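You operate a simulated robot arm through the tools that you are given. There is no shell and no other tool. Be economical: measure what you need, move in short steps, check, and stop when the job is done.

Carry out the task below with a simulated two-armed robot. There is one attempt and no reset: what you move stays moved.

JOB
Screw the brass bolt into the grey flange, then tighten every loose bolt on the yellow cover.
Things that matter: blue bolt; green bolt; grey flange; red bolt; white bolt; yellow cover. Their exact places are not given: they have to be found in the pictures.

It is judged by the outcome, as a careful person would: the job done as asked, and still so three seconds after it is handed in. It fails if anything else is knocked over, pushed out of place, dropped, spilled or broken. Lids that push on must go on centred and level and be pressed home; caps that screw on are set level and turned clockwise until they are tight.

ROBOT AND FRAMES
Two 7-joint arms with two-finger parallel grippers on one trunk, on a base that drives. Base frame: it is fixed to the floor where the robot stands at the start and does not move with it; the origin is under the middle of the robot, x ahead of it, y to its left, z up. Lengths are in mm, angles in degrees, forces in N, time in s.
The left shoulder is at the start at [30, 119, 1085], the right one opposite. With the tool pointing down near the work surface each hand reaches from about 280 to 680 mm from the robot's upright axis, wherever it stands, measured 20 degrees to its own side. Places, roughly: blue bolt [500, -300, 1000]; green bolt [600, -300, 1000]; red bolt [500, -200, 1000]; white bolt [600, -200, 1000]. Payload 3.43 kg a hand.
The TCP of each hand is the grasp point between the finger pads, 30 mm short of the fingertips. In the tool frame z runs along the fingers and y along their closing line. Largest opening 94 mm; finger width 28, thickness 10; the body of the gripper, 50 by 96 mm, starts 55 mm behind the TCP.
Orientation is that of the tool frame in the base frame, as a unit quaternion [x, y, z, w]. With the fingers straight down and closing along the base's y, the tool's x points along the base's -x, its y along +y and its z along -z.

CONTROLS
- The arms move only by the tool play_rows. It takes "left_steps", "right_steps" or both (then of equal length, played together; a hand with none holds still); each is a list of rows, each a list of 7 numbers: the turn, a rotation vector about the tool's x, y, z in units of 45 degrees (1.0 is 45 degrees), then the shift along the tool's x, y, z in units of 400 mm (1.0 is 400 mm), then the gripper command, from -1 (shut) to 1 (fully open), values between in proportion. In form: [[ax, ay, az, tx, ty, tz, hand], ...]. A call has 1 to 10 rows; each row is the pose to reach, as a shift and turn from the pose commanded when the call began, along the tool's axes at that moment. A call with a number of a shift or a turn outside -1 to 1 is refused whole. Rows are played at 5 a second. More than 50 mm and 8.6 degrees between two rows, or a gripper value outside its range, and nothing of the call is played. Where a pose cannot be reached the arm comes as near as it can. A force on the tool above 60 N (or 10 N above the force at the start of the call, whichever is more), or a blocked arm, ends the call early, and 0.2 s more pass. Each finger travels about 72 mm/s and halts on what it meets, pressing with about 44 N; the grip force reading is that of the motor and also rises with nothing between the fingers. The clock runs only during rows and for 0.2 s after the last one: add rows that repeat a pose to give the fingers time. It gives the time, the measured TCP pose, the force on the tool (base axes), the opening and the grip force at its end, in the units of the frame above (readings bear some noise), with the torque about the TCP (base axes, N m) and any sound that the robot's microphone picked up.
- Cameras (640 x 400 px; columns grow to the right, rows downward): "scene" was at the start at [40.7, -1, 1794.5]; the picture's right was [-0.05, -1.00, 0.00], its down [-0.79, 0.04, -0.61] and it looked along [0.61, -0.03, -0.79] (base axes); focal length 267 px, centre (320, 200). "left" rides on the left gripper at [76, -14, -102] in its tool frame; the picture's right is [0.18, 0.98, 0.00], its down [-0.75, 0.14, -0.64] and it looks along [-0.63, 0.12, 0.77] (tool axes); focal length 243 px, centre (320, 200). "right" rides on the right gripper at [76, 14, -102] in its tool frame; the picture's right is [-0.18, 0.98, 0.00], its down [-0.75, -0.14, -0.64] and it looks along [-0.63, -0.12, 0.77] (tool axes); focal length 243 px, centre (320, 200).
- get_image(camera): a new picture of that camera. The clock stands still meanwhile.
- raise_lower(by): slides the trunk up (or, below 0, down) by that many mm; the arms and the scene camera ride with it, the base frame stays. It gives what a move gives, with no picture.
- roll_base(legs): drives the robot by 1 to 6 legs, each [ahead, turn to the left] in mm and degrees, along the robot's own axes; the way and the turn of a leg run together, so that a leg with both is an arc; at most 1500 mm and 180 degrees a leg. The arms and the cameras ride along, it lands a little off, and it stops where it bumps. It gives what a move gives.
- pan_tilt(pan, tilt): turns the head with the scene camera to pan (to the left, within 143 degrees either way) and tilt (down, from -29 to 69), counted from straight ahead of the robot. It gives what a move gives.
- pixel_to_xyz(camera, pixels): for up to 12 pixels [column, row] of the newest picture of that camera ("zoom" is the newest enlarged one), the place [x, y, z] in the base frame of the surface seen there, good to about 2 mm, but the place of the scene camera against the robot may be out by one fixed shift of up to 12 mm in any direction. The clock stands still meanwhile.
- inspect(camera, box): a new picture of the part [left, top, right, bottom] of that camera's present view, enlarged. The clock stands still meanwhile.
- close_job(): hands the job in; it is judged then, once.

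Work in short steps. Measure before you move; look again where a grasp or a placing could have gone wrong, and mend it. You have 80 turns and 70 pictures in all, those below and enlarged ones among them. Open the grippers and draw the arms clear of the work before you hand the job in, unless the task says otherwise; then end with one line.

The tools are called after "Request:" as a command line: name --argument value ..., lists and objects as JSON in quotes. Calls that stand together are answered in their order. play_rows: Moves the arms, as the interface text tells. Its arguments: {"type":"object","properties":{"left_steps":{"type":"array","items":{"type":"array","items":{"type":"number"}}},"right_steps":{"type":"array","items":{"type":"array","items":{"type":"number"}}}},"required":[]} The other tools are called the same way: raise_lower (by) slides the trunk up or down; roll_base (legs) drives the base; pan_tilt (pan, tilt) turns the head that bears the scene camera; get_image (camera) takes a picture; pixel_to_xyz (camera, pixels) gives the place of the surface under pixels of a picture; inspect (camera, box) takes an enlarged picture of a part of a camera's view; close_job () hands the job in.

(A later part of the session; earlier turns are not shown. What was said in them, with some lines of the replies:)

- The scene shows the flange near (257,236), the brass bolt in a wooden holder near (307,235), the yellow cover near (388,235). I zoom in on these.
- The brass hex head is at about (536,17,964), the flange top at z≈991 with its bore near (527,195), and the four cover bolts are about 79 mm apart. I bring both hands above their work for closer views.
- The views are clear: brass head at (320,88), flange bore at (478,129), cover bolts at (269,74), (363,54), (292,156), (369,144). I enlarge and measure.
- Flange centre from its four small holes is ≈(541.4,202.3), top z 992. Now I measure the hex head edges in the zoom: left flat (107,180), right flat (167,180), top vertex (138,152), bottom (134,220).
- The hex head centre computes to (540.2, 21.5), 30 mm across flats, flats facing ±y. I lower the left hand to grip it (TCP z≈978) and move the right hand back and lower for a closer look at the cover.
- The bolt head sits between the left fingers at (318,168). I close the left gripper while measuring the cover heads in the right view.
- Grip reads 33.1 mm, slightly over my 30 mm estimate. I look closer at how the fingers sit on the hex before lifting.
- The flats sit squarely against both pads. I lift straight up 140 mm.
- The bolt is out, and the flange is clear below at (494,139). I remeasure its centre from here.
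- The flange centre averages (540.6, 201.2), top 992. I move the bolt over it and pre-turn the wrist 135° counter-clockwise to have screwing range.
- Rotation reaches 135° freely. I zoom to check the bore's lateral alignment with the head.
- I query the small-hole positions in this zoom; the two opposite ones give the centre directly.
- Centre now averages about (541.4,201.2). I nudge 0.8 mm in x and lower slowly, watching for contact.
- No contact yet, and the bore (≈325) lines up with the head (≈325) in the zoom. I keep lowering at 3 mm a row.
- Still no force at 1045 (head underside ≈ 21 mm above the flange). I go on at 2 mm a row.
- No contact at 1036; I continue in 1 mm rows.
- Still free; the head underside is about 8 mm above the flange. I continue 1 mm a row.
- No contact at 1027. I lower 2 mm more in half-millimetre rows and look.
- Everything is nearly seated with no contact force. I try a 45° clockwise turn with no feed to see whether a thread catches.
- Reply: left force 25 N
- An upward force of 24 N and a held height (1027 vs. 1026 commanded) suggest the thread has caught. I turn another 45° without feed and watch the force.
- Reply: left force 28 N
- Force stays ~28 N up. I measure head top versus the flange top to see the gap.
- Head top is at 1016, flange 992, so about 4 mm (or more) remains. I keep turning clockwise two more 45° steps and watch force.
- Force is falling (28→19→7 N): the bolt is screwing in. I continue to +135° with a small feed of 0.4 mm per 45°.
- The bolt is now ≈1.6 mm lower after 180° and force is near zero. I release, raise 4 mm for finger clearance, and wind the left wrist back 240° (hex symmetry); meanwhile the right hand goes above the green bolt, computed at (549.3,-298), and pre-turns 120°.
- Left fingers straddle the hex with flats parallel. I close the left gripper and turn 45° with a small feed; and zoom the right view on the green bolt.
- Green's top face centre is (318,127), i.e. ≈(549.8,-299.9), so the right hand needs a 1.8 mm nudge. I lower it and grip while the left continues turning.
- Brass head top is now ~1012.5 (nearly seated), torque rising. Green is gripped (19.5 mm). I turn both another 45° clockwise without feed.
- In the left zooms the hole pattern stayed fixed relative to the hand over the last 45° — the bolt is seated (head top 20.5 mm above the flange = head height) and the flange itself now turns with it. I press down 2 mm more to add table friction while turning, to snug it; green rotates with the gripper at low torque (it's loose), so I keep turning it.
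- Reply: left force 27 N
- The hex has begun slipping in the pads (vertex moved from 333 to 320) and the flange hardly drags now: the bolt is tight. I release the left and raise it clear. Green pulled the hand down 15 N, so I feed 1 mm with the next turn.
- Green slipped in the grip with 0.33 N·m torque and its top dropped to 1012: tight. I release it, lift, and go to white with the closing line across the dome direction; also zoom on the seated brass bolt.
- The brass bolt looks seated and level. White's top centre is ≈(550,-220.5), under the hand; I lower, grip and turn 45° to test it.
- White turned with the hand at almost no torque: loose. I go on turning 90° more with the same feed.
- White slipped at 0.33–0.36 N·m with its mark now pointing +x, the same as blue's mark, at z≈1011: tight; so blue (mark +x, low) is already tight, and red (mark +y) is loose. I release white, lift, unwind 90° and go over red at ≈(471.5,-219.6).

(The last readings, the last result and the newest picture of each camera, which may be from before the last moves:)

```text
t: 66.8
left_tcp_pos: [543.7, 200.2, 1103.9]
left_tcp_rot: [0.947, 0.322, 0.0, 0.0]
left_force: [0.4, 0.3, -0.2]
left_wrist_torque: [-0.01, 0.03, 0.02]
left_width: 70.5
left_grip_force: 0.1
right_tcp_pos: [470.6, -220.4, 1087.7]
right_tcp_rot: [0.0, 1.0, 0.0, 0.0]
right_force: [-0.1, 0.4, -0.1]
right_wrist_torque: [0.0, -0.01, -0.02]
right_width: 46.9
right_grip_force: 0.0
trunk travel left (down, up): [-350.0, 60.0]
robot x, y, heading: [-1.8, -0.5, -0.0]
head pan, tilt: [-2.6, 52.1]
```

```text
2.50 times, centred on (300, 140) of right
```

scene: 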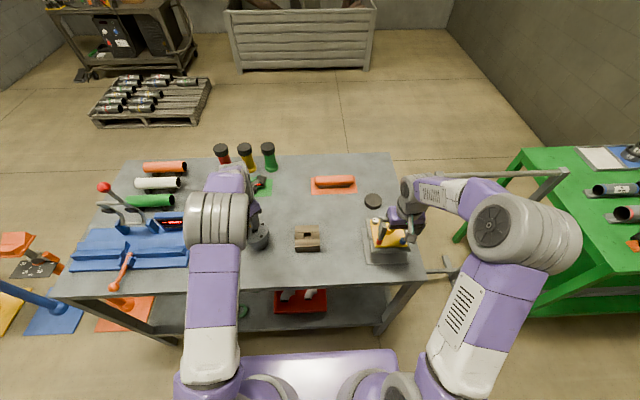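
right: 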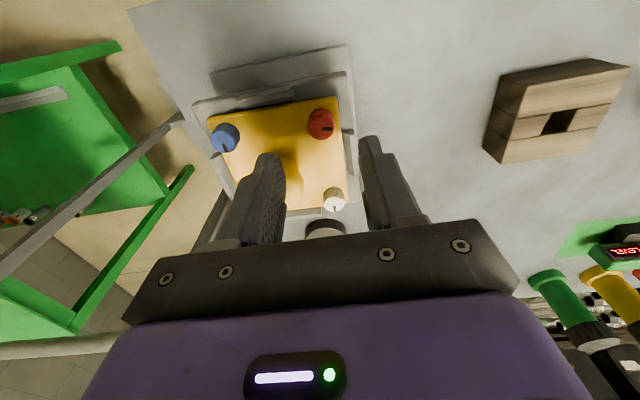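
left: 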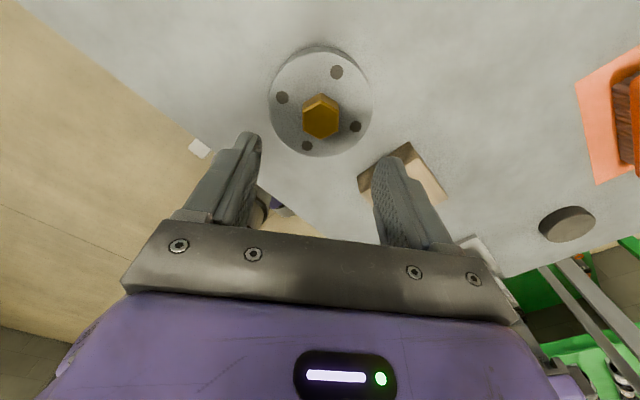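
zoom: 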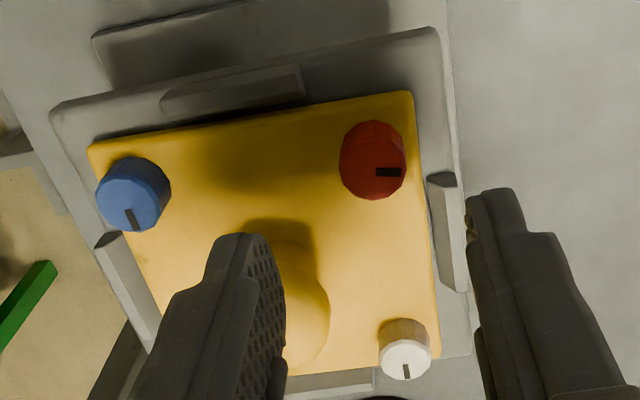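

White's mark now matches blue's (+x); red's still points +y. Red's top centre is at (321,127); I lower, grip and turn 135° with a small feed.

Request:
play_rows --right_steps '[[0, 0, 0, 0.003, 0.001, 0.05, 0], [0, 0, 0, 0.003, 0.001, 0.1, 0], [0, 0, 0, 0.003, 0.001, 0.13, 0], [0, 0, 0, 0.003, 0.001, 0.146, 0], [0, 0, 0, 0.003, 0.001, 0.146, 0], [0, 0, 0, 0.003, 0.001, 0.146, -1], [0, 0, 0, 0.003, 0.001, 0.146, -1], [0, 0, 0, 0.003, 0.001, 0.146, -1], [0, 0, 0, 0.003, 0.001, 0.146, -1]]'

Request:
play_rows --right_steps '[[0, 0, 0.17, 0, 0, 0.0002, -1], [0, 0, 0.34, 0, 0, 0.0004, -1], [0, 0, 0.5, 0, 0, 0.0006, -1], [0, 0, 0.67, 0, 0, 0.0008, -1], [0, 0, 0.84, 0, 0, 0.001, -1], [0, 0, 1, 0, 0, 0.001, -1]]'

Request:
play_rows --right_steps '[[0, 0, 0.17, 0, 0, 0.0002, -1], [0, 0, 0.34, 0, 0, 0.0004, -1], [0, 0, 0.5, 0, 0, 0.0006, -1], [0, 0, 0.67, 0, 0, 0.0008, -1], [0, 0, 0.84, 0, 0, 0.001, -1], [0, 0, 1, 0, 0, 0.001, -1]]'

Request:
play_rows --right_steps '[[0, 0, 0.17, 0, 0, 0.0002, -1], [0, 0, 0.34, 0, 0, 0.0004, -1], [0, 0, 0.5, 0, 0, 0.0006, -1], [0, 0, 0.67, 0, 0, 0.0008, -1], [0, 0, 0.84, 0, 0, 0.001, -1], [0, 0, 1, 0, 0, 0.001, -1]]'

Request:
inspect --camera "right" --box '[240, 80, 400, 220]'

```text
t: 68.8
left_tcp_pos: [543.0, 199.8, 1104.0]
left_tcp_rot: [0.947, 0.322, 0.0, 0.0]
left_force: [0.6, 0.1, -0.5]
left_wrist_torque: [-0.02, -0.01, 0.0]
left_width: 70.5
left_grip_force: 0.0
right_tcp_pos: [469.9, -219.0, 1030.0]
right_tcp_rot: [0.0, 1.0, 0.0, 0.0]
right_force: [-0.8, 3.4, 0.2]
right_wrist_torque: [0.19, 0.09, 0.02]
right_width: 19.0
right_grip_force: 43.8
trunk travel left (down, up): [-350.0, 60.0]
robot x, y, heading: [-2.3, -0.0, 0.0]
head pan, tilt: [-2.6, 52.1]
```

```text
t: 70.2
left_tcp_pos: [544.2, 201.1, 1103.4]
left_tcp_rot: [0.947, 0.321, -0.001, 0.001]
left_force: [0.3, 0.1, 1.4]
left_wrist_torque: [0.02, -0.01, -0.03]
left_width: 70.3
left_grip_force: 0.1
right_tcp_pos: [469.6, -218.6, 1028.5]
right_tcp_rot: [0.384, 0.923, 0.0, 0.0]
right_force: [0.5, 8.9, 0.5]
right_wrist_torque: [0.59, 0.25, 0.02]
right_width: 19.3
right_grip_force: 44.0
trunk travel left (down, up): [-350.0, 60.0]
robot x, y, heading: [-4.7, -1.5, -0.0]
head pan, tilt: [-2.6, 52.1]
```

```text
t: 71.6
left_tcp_pos: [543.2, 199.9, 1103.7]
left_tcp_rot: [0.947, 0.322, -0.001, 0.0]
left_force: [0.7, 0.6, 0.6]
left_wrist_torque: [0.02, 0.01, -0.01]
left_width: 70.6
left_grip_force: 0.0
right_tcp_pos: [470.1, -220.0, 1026.9]
right_tcp_rot: [0.708, 0.707, -0.001, 0.001]
right_force: [1.1, 7.1, -3.7]
right_wrist_torque: [0.54, -0.32, 0.32]
right_width: 19.7
right_grip_force: 44.2
trunk travel left (down, up): [-350.0, 60.0]
robot x, y, heading: [-3.1, -0.9, -0.1]
head pan, tilt: [-2.6, 52.1]
```

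```text
t: 73.0
left_tcp_pos: [543.5, 199.1, 1102.8]
left_tcp_rot: [0.947, 0.322, -0.001, 0.001]
left_force: [0.3, -0.9, 0.0]
left_wrist_torque: [0.01, -0.02, -0.01]
left_width: 70.5
left_grip_force: 0.1
right_tcp_pos: [469.9, -219.8, 1028.7]
right_tcp_rot: [0.925, 0.381, 0.0, 0.001]
right_force: [4.8, -2.0, 0.8]
right_wrist_torque: [-0.17, -0.04, 0.29]
right_width: 19.6
right_grip_force: 44.1
trunk travel left (down, up): [-350.0, 60.0]
robot x, y, heading: [-0.2, 1.6, 0.0]
head pan, tilt: [-2.6, 52.1]
```

```text
2.86 times, centred on (320, 150) of right
```

zoom: 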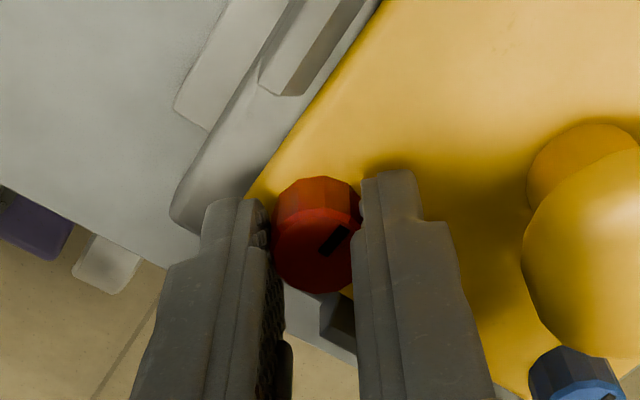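

Red slipped at ~0.3 N·m: tight. I release and lift, unwinding both wrists to neutral, and move the right hand to the overview spot.

Request:
play_rows --right_steps '[[0, 0, 0, 0, 0, 0, -0.3], [0, 0, 0, 0, 0, 0, -0.1], [0, 0, 0, 0, 0, 0, 0], [0, 0, 0, 0, 0, -0.05, 0], [0, 0, 0, 0, 0, -0.1, 0], [0, 0, 0, 0, 0, -0.15, 0], [0, 0, 0, 0, 0, -0.15, 0]]' --left_steps '[[0, 0, -0.17, 0, 0, 0, 0.5], [0, 0, -0.34, 0, 0, 0, 0.5], [0, 0, -0.5, 0, 0, 0, 0.5], [0, 0, -0.67, 0, 0, 0, 0.5], [0, 0, -0.84, 0, 0, 0, 0.5], [0, 0, -1, 0, 0, 0, 0.5], [0, 0, -1, 0, 0, 0, 0.5]]'

Request:
play_rows --right_steps '[[0, 0, -0.17, 0, 0, 0, 0], [0, 0, -0.34, 0, 0, 0, 0], [0, 0, -0.5, 0, 0, 0, 0], [0, 0, -0.67, 0, 0, 0, 0], [0, 0, -0.84, 0, 0, 0, 0], [0, 0, -1, 0, 0, 0, 0]]' --left_steps '[[0, 0, -0.17, 0, 0, 0, 0.5], [0, 0, -0.34, 0, 0, 0, 0.5], [0, 0, -0.5, 0, 0, 0, 0.5], [0, 0, -0.67, 0, 0, 0, 0.5], [0, 0, -0.84, 0, 0, 0, 0.5], [0, 0, -1, 0, 0, 0, 0.5]]'

Request:
play_rows --right_steps '[[0, 0, -0.17, 0, 0, 0, 0], [0, 0, -0.34, 0, 0, 0, 0], [0, 0, -0.5, 0, 0, 0, 0], [0, 0, -0.67, 0, 0, 0, 0], [0, 0, -0.84, 0, 0, 0, 0], [0, 0, -1, 0, 0, 0, 0]]' --left_steps '[[0, 0, -0.17, 0, 0, 0, 0.5], [0, 0, -0.34, 0, 0, 0, 0.5], [0, 0, -0.5, 0, 0, 0, 0.5], [0, 0, -0.67, 0, 0, 0, 0.5], [0, 0, -0.84, 0, 0, 0, 0.5], [0, 0, -1, 0, 0, 0, 0.5]]'

Request:
play_rows --right_steps '[[0, 0, -0.17, 0, 0, 0, 0], [0, 0, -0.34, 0, 0, 0, 0], [0, 0, -0.5, 0, 0, 0, 0], [0, 0, -0.67, 0, 0, 0, 0], [0, 0, -0.84, 0, 0, 0, 0], [0, 0, -1, 0, 0, 0, 0]]' --left_steps '[[0, 0, -0.1667, 0, 0, 0, 0.5], [0, 0, -0.1667, 0, 0, 0, 0.5], [0, 0, -0.1667, 0, 0, 0, 0.5], [0, 0, -0.1667, 0, 0, 0, 0.5], [0, 0, -0.1667, 0, 0, 0, 0.5], [0, 0, -0.1667, 0, 0, 0, 0.5]]'

Request:
play_rows --right_steps '[[0, 0, 0, 0.02, -0.05, 0, 0.5], [0, 0, 0, 0.038, -0.102, 0, 1], [0, 0, 0, 0.038, -0.102, 0, 1], [0, 0, 0, 0.038, -0.102, 0, 1]]' --left_steps '[[0, 0, 0, 0.1, 0, 0, 0.5], [0, 0, 0, 0.2, 0, 0, 0.5], [0, 0, 0, 0.2, 0, 0, 0.5], [0, 0, 0, 0.2, 0, 0, 0.5]]'

Request:
inspect --camera "right" --box '[250, 90, 410, 240]'

Request:
pixel_to_xyz --camera "right" --pixels '[[275, 152], [283, 150], [372, 134], [378, 133], [298, 219], [304, 219], [376, 212], [381, 212], [295, 170], [360, 160]]'

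Request:
get_image --camera "left"

```text
t: 74.6
left_tcp_pos: [541.8, 200.8, 1104.3]
left_tcp_rot: [0.751, 0.66, 0.0, 0.0]
left_force: [-0.2, 0.1, 0.0]
left_wrist_torque: [0.03, -0.01, -0.02]
left_width: 70.4
left_grip_force: 0.1
right_tcp_pos: [470.5, -219.3, 1087.7]
right_tcp_rot: [0.924, 0.382, 0.0, 0.0]
right_force: [-0.1, 0.0, -0.9]
right_wrist_torque: [0.03, 0.01, -0.03]
right_width: 46.9
right_grip_force: 0.1
trunk travel left (down, up): [-350.0, 60.0]
robot x, y, heading: [2.3, 0.6, 0.1]
head pan, tilt: [-2.6, 52.1]
```

```text
t: 76.0
left_tcp_pos: [542.5, 201.0, 1103.9]
left_tcp_rot: [0.441, 0.897, 0.0, 0.0]
left_force: [0.3, -0.3, 0.2]
left_wrist_torque: [0.07, 0.0, -0.03]
left_width: 70.5
left_grip_force: 0.1
right_tcp_pos: [470.0, -219.6, 1087.4]
right_tcp_rot: [0.707, 0.707, 0.0, 0.0]
right_force: [0.1, 0.2, -0.3]
right_wrist_torque: [0.01, 0.0, 0.01]
right_width: 46.8
right_grip_force: 0.0
trunk travel left (down, up): [-350.0, 60.0]
robot x, y, heading: [0.2, -0.3, 0.1]
head pan, tilt: [-2.6, 52.1]
```

```text
t: 77.4
left_tcp_pos: [542.7, 200.9, 1104.2]
left_tcp_rot: [0.064, 0.998, 0.0, 0.0]
left_force: [0.0, -0.1, 0.2]
left_wrist_torque: [-0.05, -0.03, 0.02]
left_width: 70.6
left_grip_force: 0.0
right_tcp_pos: [469.2, -219.6, 1088.3]
right_tcp_rot: [0.382, 0.924, 0.001, 0.0]
right_force: [1.0, -0.4, -0.4]
right_wrist_torque: [0.01, 0.01, -0.02]
right_width: 47.1
right_grip_force: 0.1
trunk travel left (down, up): [-350.0, 60.0]
robot x, y, heading: [1.6, 2.3, 0.0]
head pan, tilt: [-2.6, 52.1]
```

```text
t: 78.8
left_tcp_pos: [542.8, 201.2, 1103.8]
left_tcp_rot: [0.0, 1.0, 0.0, 0.0]
left_force: [-0.6, 0.0, -0.6]
left_wrist_torque: [0.01, 0.0, -0.05]
left_width: 70.7
left_grip_force: 0.0
right_tcp_pos: [469.7, -219.6, 1088.9]
right_tcp_rot: [-0.001, 1.0, 0.0, 0.0]
right_force: [0.1, -0.4, -0.4]
right_wrist_torque: [-0.02, 0.01, 0.03]
right_width: 47.0
right_grip_force: 0.1
trunk travel left (down, up): [-350.0, 60.0]
robot x, y, heading: [-1.5, 0.5, 0.0]
head pan, tilt: [-2.6, 52.1]
```

```text
t: 79.8
left_tcp_pos: [462.8, 200.7, 1104.8]
left_tcp_rot: [0.0, 1.0, 0.0, 0.0]
left_force: [0.1, -0.3, -0.1]
left_wrist_torque: [0.0, 0.0, -0.01]
left_width: 70.6
left_grip_force: 0.0
right_tcp_pos: [453.6, -259.3, 1089.3]
right_tcp_rot: [0.0, 1.0, -0.001, 0.0]
right_force: [-0.9, 0.3, -0.1]
right_wrist_torque: [0.0, -0.01, 0.04]
right_width: 94.0
right_grip_force: 0.1
trunk travel left (down, up): [-350.0, 60.0]
robot x, y, heading: [-0.6, -1.2, -0.1]
head pan, tilt: [-2.6, 52.1]
```

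```text
2.67 times, centred on (330, 165) of right
```

zoom: 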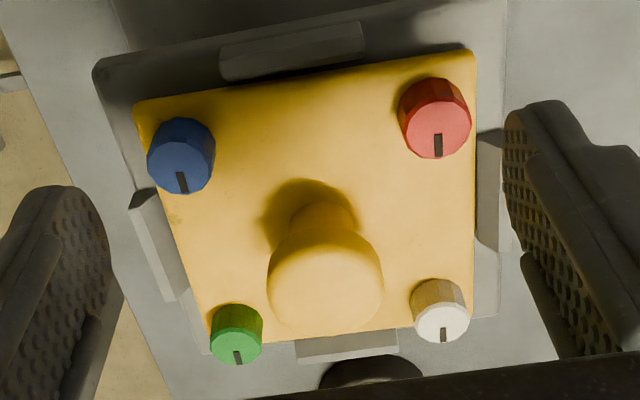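

```text
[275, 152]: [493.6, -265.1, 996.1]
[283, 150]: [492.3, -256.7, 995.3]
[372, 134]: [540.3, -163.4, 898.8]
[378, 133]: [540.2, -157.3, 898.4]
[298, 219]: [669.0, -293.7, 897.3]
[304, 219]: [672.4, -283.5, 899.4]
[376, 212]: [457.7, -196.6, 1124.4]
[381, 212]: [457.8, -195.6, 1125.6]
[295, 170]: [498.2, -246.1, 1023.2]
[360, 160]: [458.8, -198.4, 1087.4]
```

```text
18 pictures are left
```

left: 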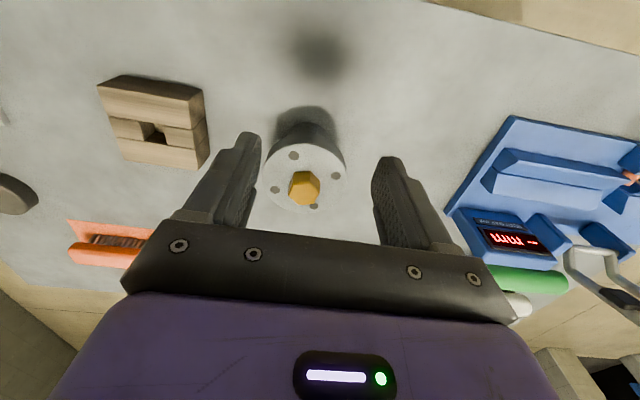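

All four cover marks now point the same way (+x) and the heads are level. Last check: I tilt the left hand back 45° for a low-angle view of the brass head's seat.

Request:
play_rows --left_steps '[[0, -0.17, 0, 0, 0, 0.02, 0.5], [0, -0.34, 0, 0, 0, 0.04, 0.5], [0, -0.5, 0, 0, 0, 0.06, 0.5], [0, -0.67, 0, 0, 0, 0.08, 0.5], [0, -0.84, 0, 0, 0, 0.1, 0.5], [0, -1, 0, 0, 0, 0.11, 0.5], [0, -1, 0, 0, 0, 0.11, 0.5]]'

Request:
inspect --camera "left" --box '[240, 100, 400, 260]'

```text
t: 81.4
left_tcp_pos: [461.4, 201.6, 1060.6]
left_tcp_rot: [0.0, 0.923, 0.0, 0.384]
left_force: [0.4, -1.1, -0.2]
left_wrist_torque: [-0.01, 0.02, -0.01]
left_width: 70.5
left_grip_force: 0.0
right_tcp_pos: [454.8, -260.2, 1088.2]
right_tcp_rot: [0.001, 1.0, 0.001, 0.0]
right_force: [-0.7, 0.3, 0.0]
right_wrist_torque: [0.0, 0.0, 0.02]
right_width: 94.0
right_grip_force: 0.0
trunk travel left (down, up): [-350.0, 60.0]
robot x, y, heading: [3.5, 0.6, -0.1]
head pan, tilt: [-2.6, 52.1]
```

```text
2.50 times, centred on (320, 180) of left
```

zoom: 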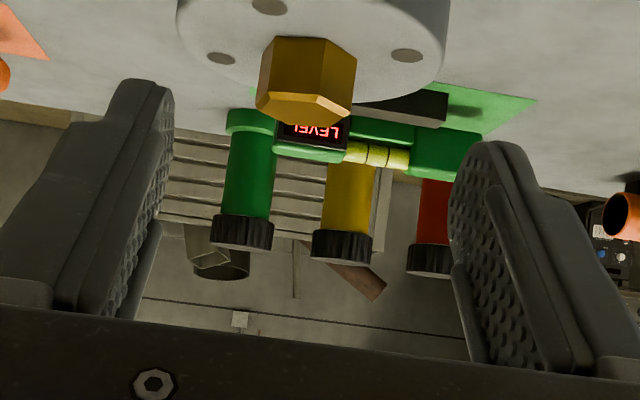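

The view (upside down) shows the head against the flange face; I zoom on the seam.

Request:
inspect --camera "left" --box '[290, 95, 340, 135]'

```text
10.00 times, centred on (315, 115) of left
```

zoom: 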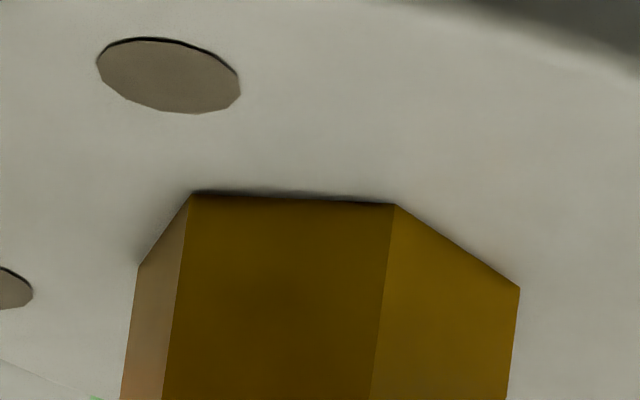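

Seated flush. To be sure it is tight, I regrip the hex (now at about −48.5° by symmetry) and give one more turn while pressing down to hold the flange: first untilt, move back over, align and lower.

Request:
play_rows --left_steps '[[0, 0.17, 0, -0.02, 0, -0.02, 0.5], [0, 0.34, 0, -0.04, 0, -0.04, 0.5], [0, 0.5, 0, -0.06, 0, -0.06, 0.5], [0, 0.67, 0, -0.07, 0, -0.07, 0.5], [0, 0.84, 0, -0.0778, 0, -0.0778, 0.5], [0, 1, 0, -0.0778, 0, -0.0778, 0.5], [0, 1, 0, -0.0778, 0, -0.0778, 0.5]]'

Request:
play_rows --left_steps '[[0, 0, 0, -0.1, 0, 0, 0.5], [0, 0, 0, -0.2, 0, 0, 0.5], [0, 0, 0, -0.2, 0, 0, 0.5]]'

Request:
play_rows --left_steps '[[0, 0, -0.17, 0, 0, 0, 0.5], [0, 0, -0.34, 0, 0, 0, 0.5], [0, 0, -0.5, 0, 0, 0, 0.5], [0, 0, -0.67, 0, 0, 0, 0.5], [0, 0, -0.84, 0, 0, 0, 0.5], [0, 0, -1, 0, 0, 0, 0.5], [0, 0, -1, 0, 0, 0, 0.5]]'

Request:
get_image --camera "left"

Request:
inspect --camera "left" --box '[260, 40, 380, 165]'

```text
t: 83.0
left_tcp_pos: [462.3, 200.8, 1103.2]
left_tcp_rot: [0.0, 1.0, 0.0, 0.0]
left_force: [-0.2, 0.0, 0.6]
left_wrist_torque: [-0.02, 0.02, -0.03]
left_width: 70.5
left_grip_force: 0.1
right_tcp_pos: [454.1, -260.7, 1088.2]
right_tcp_rot: [0.0, 1.0, 0.0, 0.0]
right_force: [-0.1, -0.2, 0.2]
right_wrist_torque: [0.0, 0.0, -0.03]
right_width: 94.1
right_grip_force: 0.1
trunk travel left (down, up): [-350.0, 60.0]
robot x, y, heading: [0.9, -0.2, -0.2]
head pan, tilt: [-2.6, 52.1]
```

```text
t: 83.8
left_tcp_pos: [541.0, 200.5, 1105.5]
left_tcp_rot: [0.0, 1.0, 0.0, 0.0]
left_force: [-0.4, 0.8, 0.0]
left_wrist_torque: [0.01, -0.01, 0.0]
left_width: 70.6
left_grip_force: 0.0
right_tcp_pos: [453.1, -259.4, 1087.8]
right_tcp_rot: [0.0, 1.0, 0.0, 0.0]
right_force: [0.0, -0.2, -0.1]
right_wrist_torque: [0.03, -0.02, 0.0]
right_width: 93.8
right_grip_force: 0.1
trunk travel left (down, up): [-350.0, 60.0]
robot x, y, heading: [-3.1, -0.3, -0.0]
head pan, tilt: [-2.6, 52.1]
```

```text
t: 85.4
left_tcp_pos: [542.6, 202.1, 1104.2]
left_tcp_rot: [-0.384, 0.924, 0.0, 0.0]
left_force: [0.0, 0.5, -0.1]
left_wrist_torque: [-0.01, -0.02, -0.02]
left_width: 70.4
left_grip_force: 0.1
right_tcp_pos: [454.8, -259.9, 1088.7]
right_tcp_rot: [-0.001, 1.0, -0.001, 0.0]
right_force: [-0.6, 0.6, 0.6]
right_wrist_torque: [0.01, -0.05, -0.01]
right_width: 94.2
right_grip_force: 0.1
trunk travel left (down, up): [-350.0, 60.0]
robot x, y, heading: [0.4, -0.5, 0.2]
head pan, tilt: [-2.6, 52.1]
```

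```text
15 pictures are left
```

left: 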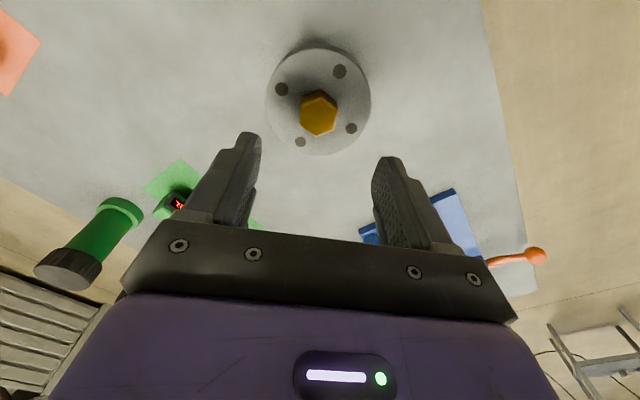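

```text
3.20 times, centred on (320, 102) of left
```

zoom: 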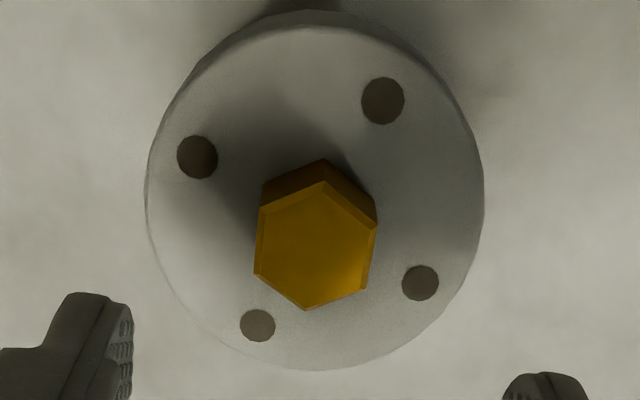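

The hex is aligned with the fingers at this angle. I lower, grip, press 2.5 mm, and turn 45° with the load held.

Request:
play_rows --left_steps '[[0, 0, 0, 0, 0, 0.08, 0.5], [0, 0, 0, 0, 0, 0.15, 0.5], [0, 0, 0, 0, 0, 0.18, 0.5], [0, 0, 0, 0, 0, 0.1925, 0.5], [0, 0, 0, 0, 0, 0.1925, -1], [0, 0, 0, 0, 0, 0.1925, -1], [0, 0, 0, 0, 0, 0.1925, -1], [0, 0, 0, 0, 0, 0.1925, -1], [0, 0, 0, 0, 0, 0.1925, -1]]'

Request:
play_rows --left_steps '[[0, 0, 0, 0, 0, 0.002, -1], [0, 0, 0, 0, 0, 0.004, -1], [0, 0, 0, 0, 0, 0.006, -1], [0, 0, 0.1, 0, 0, 0.006, -1], [0, 0, 0.2, 0, 0, 0.006, -1], [0, 0, 0.3, 0, 0, 0.006, -1], [0, 0, 0.4, 0, 0, 0.006, -1]]'

Request:
inspect --camera "left" --box '[240, 70, 400, 210]'

Request:
play_rows --left_steps '[[0, 0, 0.1, 0, 0, 0, -1], [0, 0, 0.2, 0, 0, 0, -1], [0, 0, 0.3, 0, 0, 0, -1], [0, 0, 0.4, 0, 0, 0, -1]]'

Request:
inspect --camera "left" --box '[240, 70, 400, 210]'

```text
t: 87.4
left_tcp_pos: [543.5, 200.9, 1026.0]
left_tcp_rot: [-0.382, 0.924, 0.0, 0.0]
left_force: [1.9, -1.6, 0.1]
left_wrist_torque: [-0.09, -0.11, 0.02]
left_width: 33.2
left_grip_force: 43.9
right_tcp_pos: [454.3, -260.6, 1087.8]
right_tcp_rot: [0.0, 1.0, 0.0, 0.0]
right_force: [0.0, 0.0, 0.0]
right_wrist_torque: [0.06, -0.02, 0.02]
right_width: 93.8
right_grip_force: 0.0
trunk travel left (down, up): [-350.0, 60.0]
robot x, y, heading: [2.3, -0.0, -0.2]
head pan, tilt: [-2.6, 52.1]
```

```text
t: 89.0
left_tcp_pos: [542.1, 201.1, 1027.9]
left_tcp_rot: [-0.232, 0.973, 0.0, 0.002]
left_force: [-1.6, -0.6, 20.4]
left_wrist_torque: [0.04, 0.39, 0.29]
left_width: 33.4
left_grip_force: 44.1
right_tcp_pos: [452.1, -260.1, 1089.8]
right_tcp_rot: [0.0, 1.0, 0.0, 0.001]
right_force: [-0.5, -0.2, -0.7]
right_wrist_torque: [-0.02, -0.04, -0.02]
right_width: 93.7
right_grip_force: 0.1
trunk travel left (down, up): [-350.0, 60.0]
robot x, y, heading: [-0.7, -2.6, 0.0]
head pan, tilt: [-2.6, 52.1]
```

```text
2.86 times, centred on (320, 140) of left
```

zoom: 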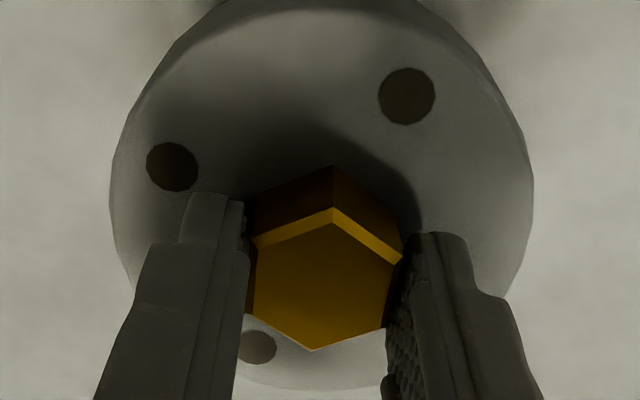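

```text
t: 90.0
left_tcp_pos: [541.4, 200.6, 1025.5]
left_tcp_rot: [-0.077, 0.997, 0.0, 0.001]
left_force: [0.8, 0.2, 24.2]
left_wrist_torque: [-0.02, -0.08, 0.29]
left_width: 33.2
left_grip_force: 43.8
right_tcp_pos: [452.2, -260.3, 1087.8]
right_tcp_rot: [-0.001, 1.0, 0.0, 0.001]
right_force: [-0.3, 0.1, 0.8]
right_wrist_torque: [0.02, -0.01, 0.04]
right_width: 94.0
right_grip_force: 0.1
trunk travel left (down, up): [-350.0, 60.0]
robot x, y, heading: [1.3, 0.8, 0.2]
head pan, tilt: [-2.6, 52.1]
```

```text
2.86 times, centred on (320, 140) of left
```

zoom: 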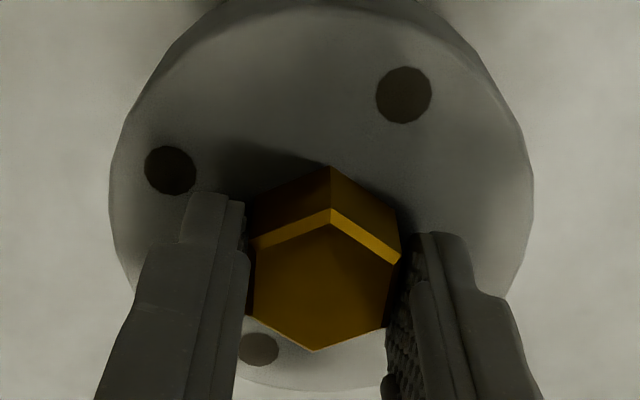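

At 0.29 N·m the bolt and flange move as one with no relative turn: the bolt is fully home. I release and draw both hands up and clear.

Request:
play_rows --left_steps '[[0, 0, 0, 0, 0, -0.004, -1], [0, 0, 0, 0, 0, -0.004, 0], [0, 0, 0, 0, 0, -0.004, 0.5], [0, 0, 0, 0, 0, -0.004, 0.5], [0, 0, 0, 0, 0, -0.1, 0.5], [0, 0, 0, 0, 0, -0.2, 0.5], [0, 0, 0, 0, 0, -0.3, 0.5], [0, 0, 0, 0.1, 0, -0.36, 0.5], [0, 0, 0, 0.2, 0, -0.4, 0.5], [0, 0, 0, 0.2, 0, -0.4, 0.5]]' --right_steps '[[0, 0, 0, 0, 0, -0.05, 1], [0, 0, 0, 0, 0, -0.1, 1], [0, 0, 0, 0, 0, -0.2, 1], [0, 0, 0, 0, 0, -0.3, 1], [0, 0, 0, 0.1, 0, -0.36, 1], [0, 0, 0, 0.2, 0, -0.4, 1], [0, 0, 0, 0.2, 0, -0.4, 1], [0, 0, 0, 0.2, 0, -0.4, 1], [0, 0, 0, 0.2, 0, -0.4, 1], [0, 0, 0, 0.2, 0, -0.4, 1]]'

Request:
get_image --camera "scene"

Request:
inspect --camera "left" --box '[200, 40, 440, 220]'

```text
t: 92.2
left_tcp_pos: [463.4, 188.5, 1184.2]
left_tcp_rot: [-0.079, 0.997, 0.0, -0.001]
left_force: [0.1, 0.9, -0.6]
left_wrist_torque: [0.01, 0.02, -0.01]
left_width: 70.3
left_grip_force: 0.1
right_tcp_pos: [375.5, -260.9, 1247.6]
right_tcp_rot: [0.0, 1.0, 0.0, 0.0]
right_force: [0.8, -0.3, 0.7]
right_wrist_torque: [-0.01, 0.0, -0.02]
right_width: 94.0
right_grip_force: 0.0
trunk travel left (down, up): [-350.0, 60.0]
robot x, y, heading: [-1.9, 1.8, 0.3]
head pan, tilt: [-2.6, 52.1]
```

```text
11 pictures are left
```

scene: 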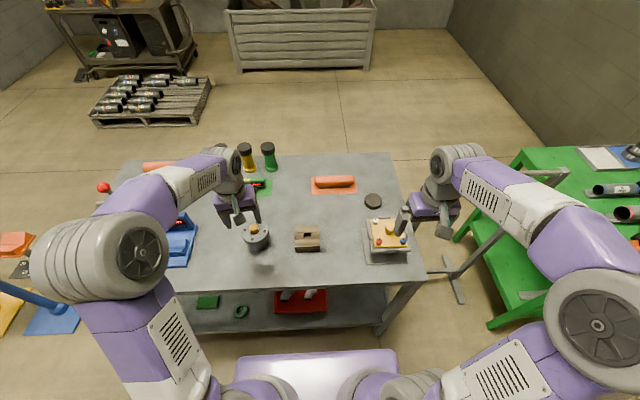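

```text
2.22 times, centred on (320, 130) of left
```

zoom: 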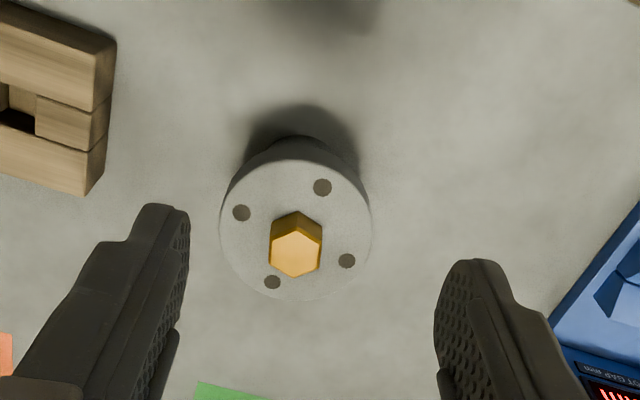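

The brass bolt is seated in the flange, the cover bolts are tight and everything else is in place. Both hands are open and clear, so I hand in.

Request:
close_job

```text
The job is handed in.
```

The brass bolt is screwed into the grey flange and sits flush. The green, white and red bolts on the yellow cover were loose and are now tight. I left the blue bolt alone because it already sat as low as the tightened ones, with its mark pointing the same way. The flange was not held, so it turned in place on the table during the final tightening; that limited the tightening torque to about 0.29 N·m.
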